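You operate a simulated robot arm through the tools that you are given. There is no shell and no other tool. Be economical: measure what you need, move in short steps, check, and stop when the job is done.

Carry out the task below with a simulated robot arm. There is one attempt and no reset: what you move stays moved.

TASK
Switch the tester switch off.

It is judged by the outcome, as a careful person would: the job done as asked, and still so three seconds after it is handed in. It fails if anything else is knocked over, pushed out of place, dropped, spilled or broken.

THE ROBOT
A 6-joint arm with a two-finger parallel gripper, fixed in place. Base frame: the origin is at the foot of the arm, x ahead of it, y to its left, z up. Lengths are in mm, angles in degrees, forces in N, time in s.
Its first joint turns from -66.0 to 66.0 degrees. Payload 2.1 kg.
Tool frame: the origin (TCP) lies between the finger pads and is the grasp point; the fingertips stand 30 mm ahead of it; z points along the fingers, y is the line along which they close. The gripper opens to 94 mm. The fingers are 28 mm wide and 10 mm thick; the gripper's body (50 by 96 mm) begins 55 mm behind the TCP.
Orientation is that of the tool frame in the base frame, as a unit quaternion [x, y, z, w]. With the fingers straight down and closing along the base's y, the tool's x points along the base's -x, its y along +y and its z along -z.

THE INTERFACE
- The arm moves only by the tool play_rows. Its argument "series" is one flat list of numbers, 6 for each row, row after row: the shift along the tool's x, y, z in mm, then the turn, a rotation vector about the tool's x, y, z in rad. In form: [tx, ty, tz, rx, ry, rz, tx, ty, tz, rx, ry, rz, ...]. A call has 1 to 10 rows; each row shifts and turns the commanded pose from where the row before left it, along the tool's axes as they then stand. "hand" is the finger opening in mm, from 0 to 94, set as the call begins (left out, the last holds). A row lasts 0.2 s, in which the tool goes at most 50 mm and 8.6 degrees; a call with a longer step from one row to the next is refused whole, and so is a gripper value outside its range. A pose out of reach is approached as far as the arm can. The call stops where the force on the tool passes 40 N (or 10 N more than at its start, if that is more) or the arm is blocked; 0.2 s more then pass. The fingers move at their own pace (about 72 mm/s each) and stop on an object; they squeeze with about 21 N. The grip force told is the motor's: it shows also when the fingers shut on nothing. Time passes only in rows, and 0.2 s behind the last, so rows that do not move let the fingers close. It gives the time, the measured TCP pose, the force on the tool (base axes), the opening and the grip force at its end, in the units of the frame above (readings bear some noise).
- Cameras (640 x 400 px; columns grow to the right, rows downward): "scene" is fixed at [59.9, -369.4, 500.5]; the picture's right is [0.77, -0.64, 0.00], its down [-0.25, -0.30, -0.92] and it looks along [0.59, 0.70, -0.40] (base axes); focal length 361 px, centre (320, 200). "wrist" rides on the gripper at [-37, 0, -58] in the tool frame; the picture's right is [0.00, -1.00, 0.00], its down [0.97, 0.00, -0.24] and it looks along [0.24, 0.00, 0.97] (tool axes); focal length 218 px, centre (320, 200).
- camera(camera): a new picture of that camera. No time passes.
- measure_at(camera, pixels): for up to 12 pixels [column, row] of the newest picture of that camera ("zoom" is the newest enlarged one), the place [x, y, z] in the base frame of the surface seen there, good to about 2 mm. No time passes.
- inspect(camera, box): a new picture of the part [left, top, right, bottom] of that camera's present view, enlarged. No time passes.
- close_job(): hands the job in; it is judged then, once.

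Work in short steps. Measure before you move; look again where a grasp or a placing could have gone wrong, and mend it. You have 60 turns and 30 pictures in all, the two below and enlarged ones among them. Open the gripper and draw the arm clear of the work before you hand the job in, unless the task says otherwise; then end with one line.

The tools are called after "Call:" as a command line: name --argument value ..., lists and objects as JSON in quotes. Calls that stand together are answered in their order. play_rows: Moves the arm, as the interface text tells. Its arguments: {"type":"object","properties":{"series":{"type":"array"},"hand":{"type":"number"}},"required":["series"]} The other tools are called the same way: camera (camera) takes a picture; measure_at (camera, pixels) gives the place of the surface under pixels of a picture; inspect (camera, box) takes an enlarged picture of a part of a camera's view; close_job () hands the job in.

At the start:

```text
time: 0.0
eef_pos: [315.0, -44.7, 348.8]
ee_rot: [0.0, 1.0, -0.001, 0.0]
contact_force: [-0.8, -0.5, 0.2]
finger_gap: 94.3
grip_force: 0.0
```

scene: 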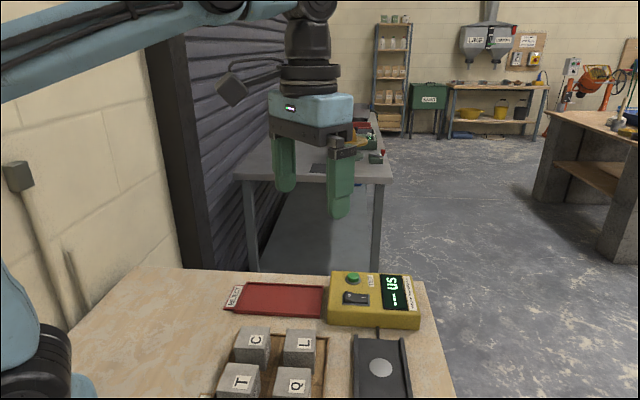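
wrist: 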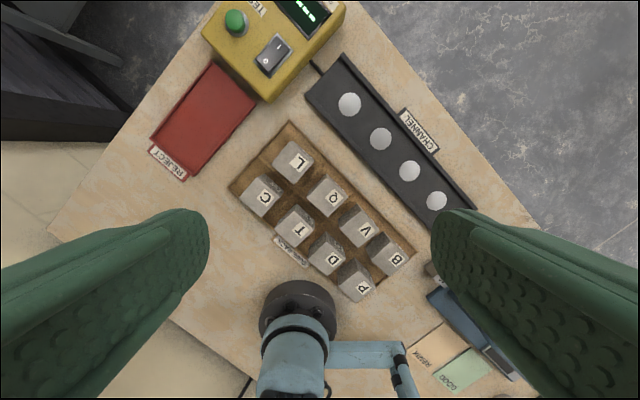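

The yellow tester has a rocker switch near wrist (273,55) and scene (355,298). I'll enlarge both views to see its state.

Call:
inspect --camera "wrist" --box '[200, 0, 350, 100]'

Call:
inspect --camera "scene" --box '[310, 255, 430, 330]'

```text
4.00 times, centred on (275, 50) of wrist
```

zoom: 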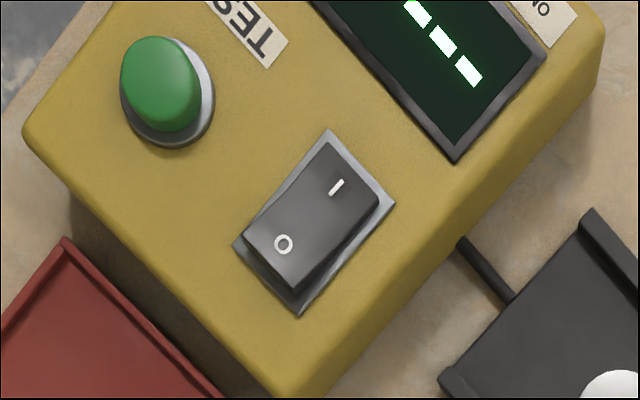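

```text
5.33 times, centred on (370, 292) of scene
```

zoom: 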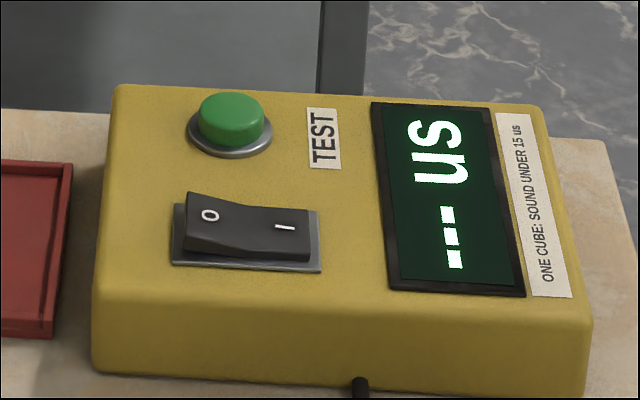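

The O end stands raised, so the switch is on and I need to press the O end. I'll measure the rocker and its surroundings in the zoomed scene picture.

Call:
measure_at --camera "zoom" --pixels '[[210, 216], [195, 200], [195, 235], [285, 227], [305, 215], [305, 250], [230, 115], [260, 130], [150, 250], [340, 250], [175, 262], [250, 203]]'

Call:
measure_at --camera "wrist" --pixels '[[271, 61], [284, 47], [236, 22], [245, 70], [264, 59], [275, 71]]'

```text
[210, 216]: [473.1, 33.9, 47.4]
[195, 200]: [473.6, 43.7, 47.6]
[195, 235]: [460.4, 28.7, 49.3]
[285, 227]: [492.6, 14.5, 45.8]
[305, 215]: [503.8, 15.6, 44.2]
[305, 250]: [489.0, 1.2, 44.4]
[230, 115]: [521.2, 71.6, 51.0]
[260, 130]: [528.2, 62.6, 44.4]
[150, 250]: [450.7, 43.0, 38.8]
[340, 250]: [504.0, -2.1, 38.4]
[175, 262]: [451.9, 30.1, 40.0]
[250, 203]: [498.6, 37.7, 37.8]
```

```text
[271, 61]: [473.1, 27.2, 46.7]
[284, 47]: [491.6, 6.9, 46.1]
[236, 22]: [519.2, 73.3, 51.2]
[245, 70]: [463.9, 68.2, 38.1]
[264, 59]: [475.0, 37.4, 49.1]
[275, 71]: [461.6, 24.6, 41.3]
```

The tester top reads z≈38, odd against a surface at 46. I'll check other heights.

Call:
measure_at --camera "wrist" --pixels '[[130, 190], [240, 120], [480, 200], [350, 104], [300, 160], [200, 110], [225, 55]]'

Call:
measure_at --camera "scene" --pixels '[[150, 320], [430, 350], [280, 300], [370, 320]]'

```text
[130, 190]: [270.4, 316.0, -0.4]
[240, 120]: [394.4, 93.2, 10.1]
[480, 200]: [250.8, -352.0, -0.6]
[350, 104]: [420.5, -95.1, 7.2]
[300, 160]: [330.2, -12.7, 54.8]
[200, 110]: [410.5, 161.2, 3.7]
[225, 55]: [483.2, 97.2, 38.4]
```

```text
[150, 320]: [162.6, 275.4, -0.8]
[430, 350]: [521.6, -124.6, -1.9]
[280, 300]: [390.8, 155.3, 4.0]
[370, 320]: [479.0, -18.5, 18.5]
```

All consistent: the table reads near z=0, the tester top is about 38, and the raised O end is about 48 at (470, 34). The rocker axis runs along (1,-1). I'll close the fingers, turn 45° and move above the O end while staying high.

Call:
play_rows --hand 0 --series '[0, 0, 0, 0, 0, -0.1309, 0, 0, 0, 0, 0, -0.1309, 0, 0, 0, 0, 0, -0.1309, 0, 0, 0, 0, 0, -0.1309, 0, 0, 0, 0, 0, -0.1309, 0, 0, 0, 0, 0, -0.1309]'

Call:
play_rows --series '[-33, -10.8, 0, 0, 0, 0, -33, -10.8, 0, 0, 0, 0, -33, -10.8, 0, 0, 0, 0, -33, -10.8, 0, 0, 0, 0, -33, -10.8, 0, 0, 0, 0, 0, 0, 40, 0, 0, 0, 0, 0, 40, 0, 0, 0, 0, 0, 40, 0, 0, 0, 0, 0, 40, 0, 0, 0]'

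Call:
camera --camera "wrist"

Call:
camera --camera "scene"

```text
time: 1.4
eef_pos: [315.2, -43.8, 348.6]
ee_rot: [-0.384, 0.924, -0.001, 0.001]
contact_force: [0.6, 0.3, 0.2]
finger_gap: 0.1
grip_force: 21.0
```

```text
time: 3.4
eef_pos: [468.2, 35.8, 189.2]
ee_rot: [-0.383, 0.924, 0.0, 0.0]
contact_force: [1.0, 0.8, -0.5]
finger_gap: 0.0
grip_force: 21.0
```

```text
25 pictures are left
```

wrist: 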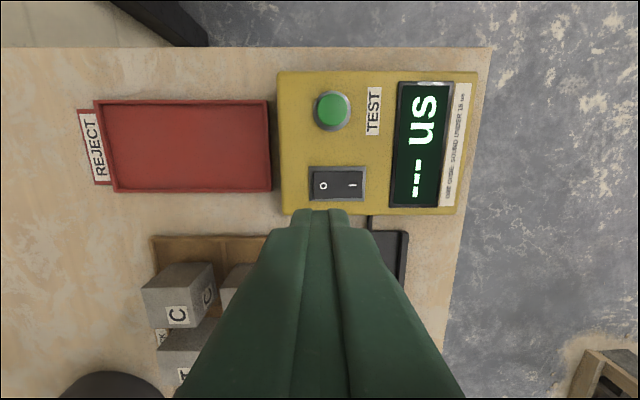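

```text
24 pictures are left
```

scene: 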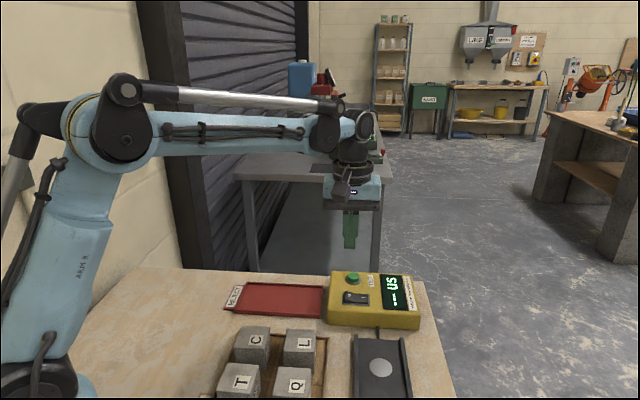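

The fingers are above the tester. I'll measure the rocker again from this closer wrist view.

Call:
measure_at --camera "wrist" --pixels '[[323, 186], [316, 186], [316, 175], [316, 196], [352, 185], [360, 185], [310, 200], [300, 180], [365, 168], [310, 168], [200, 225], [332, 110]]'

Call:
inspect --camera "wrist" --box '[272, 150, 384, 220]'

```text
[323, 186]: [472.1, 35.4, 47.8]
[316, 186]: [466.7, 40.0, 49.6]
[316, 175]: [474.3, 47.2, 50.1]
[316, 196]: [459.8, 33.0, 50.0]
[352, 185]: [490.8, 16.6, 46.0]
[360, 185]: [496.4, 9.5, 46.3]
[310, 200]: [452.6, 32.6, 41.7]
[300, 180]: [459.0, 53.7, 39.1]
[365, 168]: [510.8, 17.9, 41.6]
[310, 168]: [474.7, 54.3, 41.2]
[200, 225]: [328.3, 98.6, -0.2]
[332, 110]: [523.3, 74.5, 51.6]
```

```text
5.71 times, centred on (328, 185) of wrist
```

zoom: 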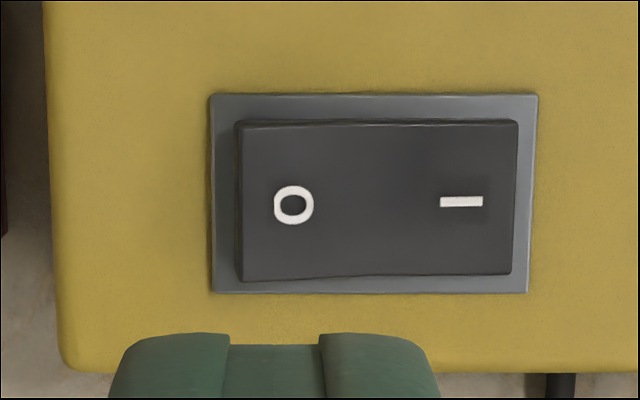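

The O end is centred near (469, 38) with its top at about 50, so contact should come at TCP z≈80. I'll lower to about 95 and then look.

Call:
play_rows --series '[-2, 1, 30, 0, 0, 0, 0, 0, 30, 0, 0, 0, 0, 0, 20, 0, 0, 0, 0, 0, 10, 0, 0, 0, 0, 0, 4, 0, 0, 0]'

Call:
inspect --camera "scene" --box '[310, 255, 430, 330]'

Call:
camera --camera "wrist"

```text
time: 4.6
eef_pos: [470.8, 36.0, 95.6]
ee_rot: [-0.383, 0.924, -0.001, 0.0]
contact_force: [0.3, -0.9, -0.3]
finger_gap: 0.1
grip_force: 20.9
```

```text
5.33 times, centred on (370, 292) of scene
```

zoom: 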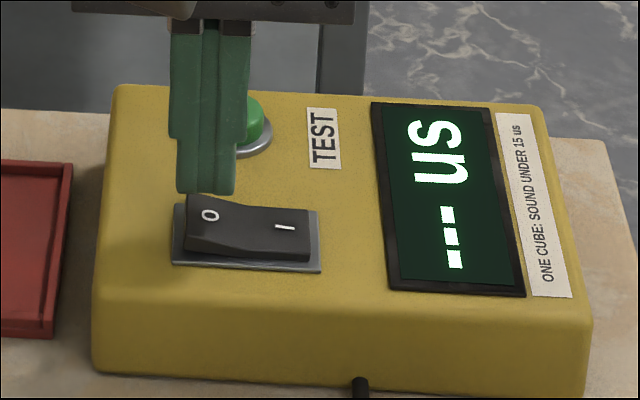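

```text
21 pictures are left
```

wrist: 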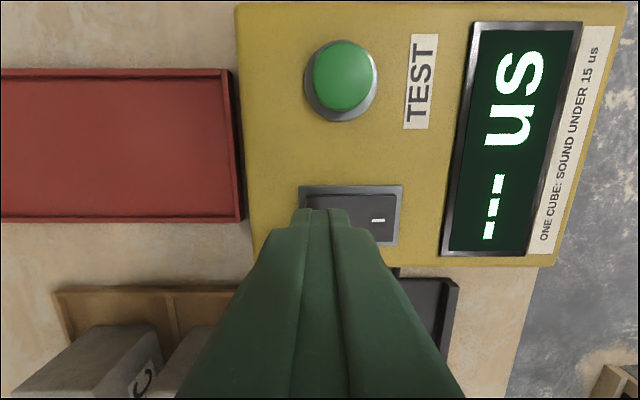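

The tip is lined up over the O end with about 15 mm to go. I'll press down in small guarded steps.

Call:
play_rows --series '[0, 1.5, 4, 0, 0, 0, 0, 0, 4, 0, 0, 0, 0, 0, 3, 0, 0, 0, 0, 0, 2, 0, 0, 0, 0, 0, 2, 0, 0, 0, 0, 0, 2, 0, 0, 0, 0, 0, 2, 0, 0, 0]'

Call:
inspect --camera "scene" --box '[310, 255, 430, 330]'

```text
time: 6.2
eef_pos: [469.7, 38.1, 77.5]
ee_rot: [-0.382, 0.924, -0.001, 0.0]
contact_force: [0.0, 0.9, 13.9]
finger_gap: 0.0
grip_force: 21.2
```

```text
5.33 times, centred on (370, 292) of scene
```

zoom: 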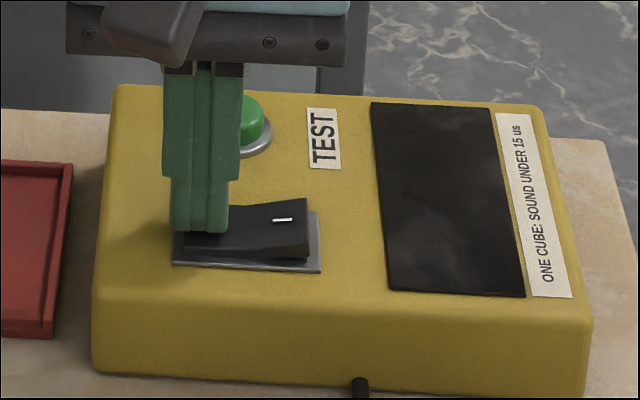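

The rocker has tipped and the display is dark. I'll rise straight up, open the gripper and check.

Call:
play_rows --series '[0, 0, -10, 0, 0, 0, 0, 0, -30, 0, 0, 0, 0, 0, -40, 0, 0, 0, 0, 0, -40, 0, 0, 0, 0, 0, -40, 0, 0, 0, 0, 0, -40, 0, 0, 0]'

Call:
play_rows --hand 94 --series '[0, 0, 0, 0, 0, 0, 0, 0, 0, 0, 0, 0, 0, 0, 0, 0, 0, 0, 0, 0, 0, 0, 0, 0]'

Call:
inspect --camera "scene" --box '[310, 255, 430, 330]'

Call:
camera --camera "scene"

```text
time: 7.6
eef_pos: [469.9, 38.3, 276.9]
ee_rot: [-0.383, 0.924, -0.001, 0.0]
contact_force: [-0.7, -0.5, -0.6]
finger_gap: 0.0
grip_force: 21.1
```

```text
time: 8.6
eef_pos: [470.0, 38.0, 276.5]
ee_rot: [-0.382, 0.924, -0.001, 0.001]
contact_force: [-0.7, 0.3, 0.6]
finger_gap: 94.1
grip_force: 0.1
```

```text
5.33 times, centred on (370, 292) of scene
```

zoom: 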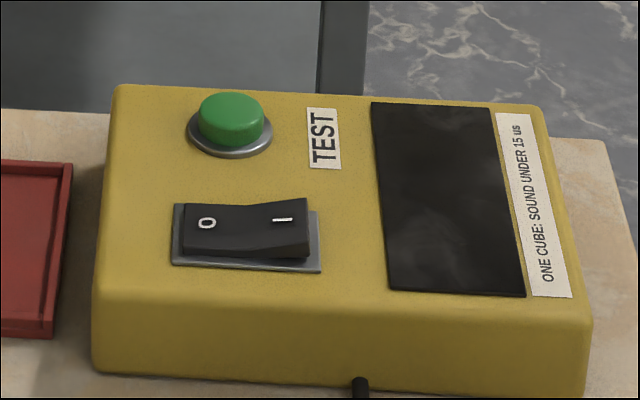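

```text
18 pictures are left
```

scene: 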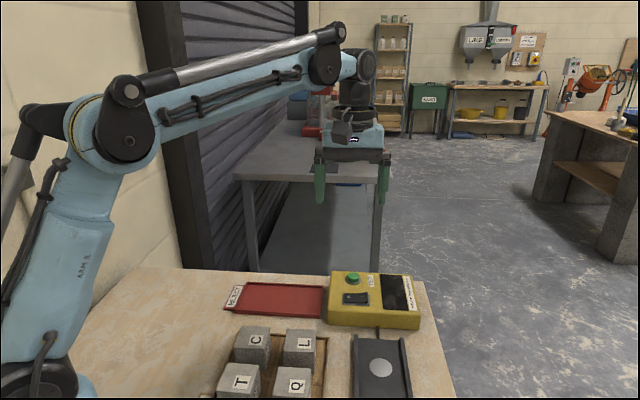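

The O end stays down, the display is dark, nothing else has moved and the arm is clear, so I'm handing in.

Call:
close_job

```text
The job is handed in.
```

The tester switch is off: its O end is pressed down, the display is dark, and nothing else was disturbed.
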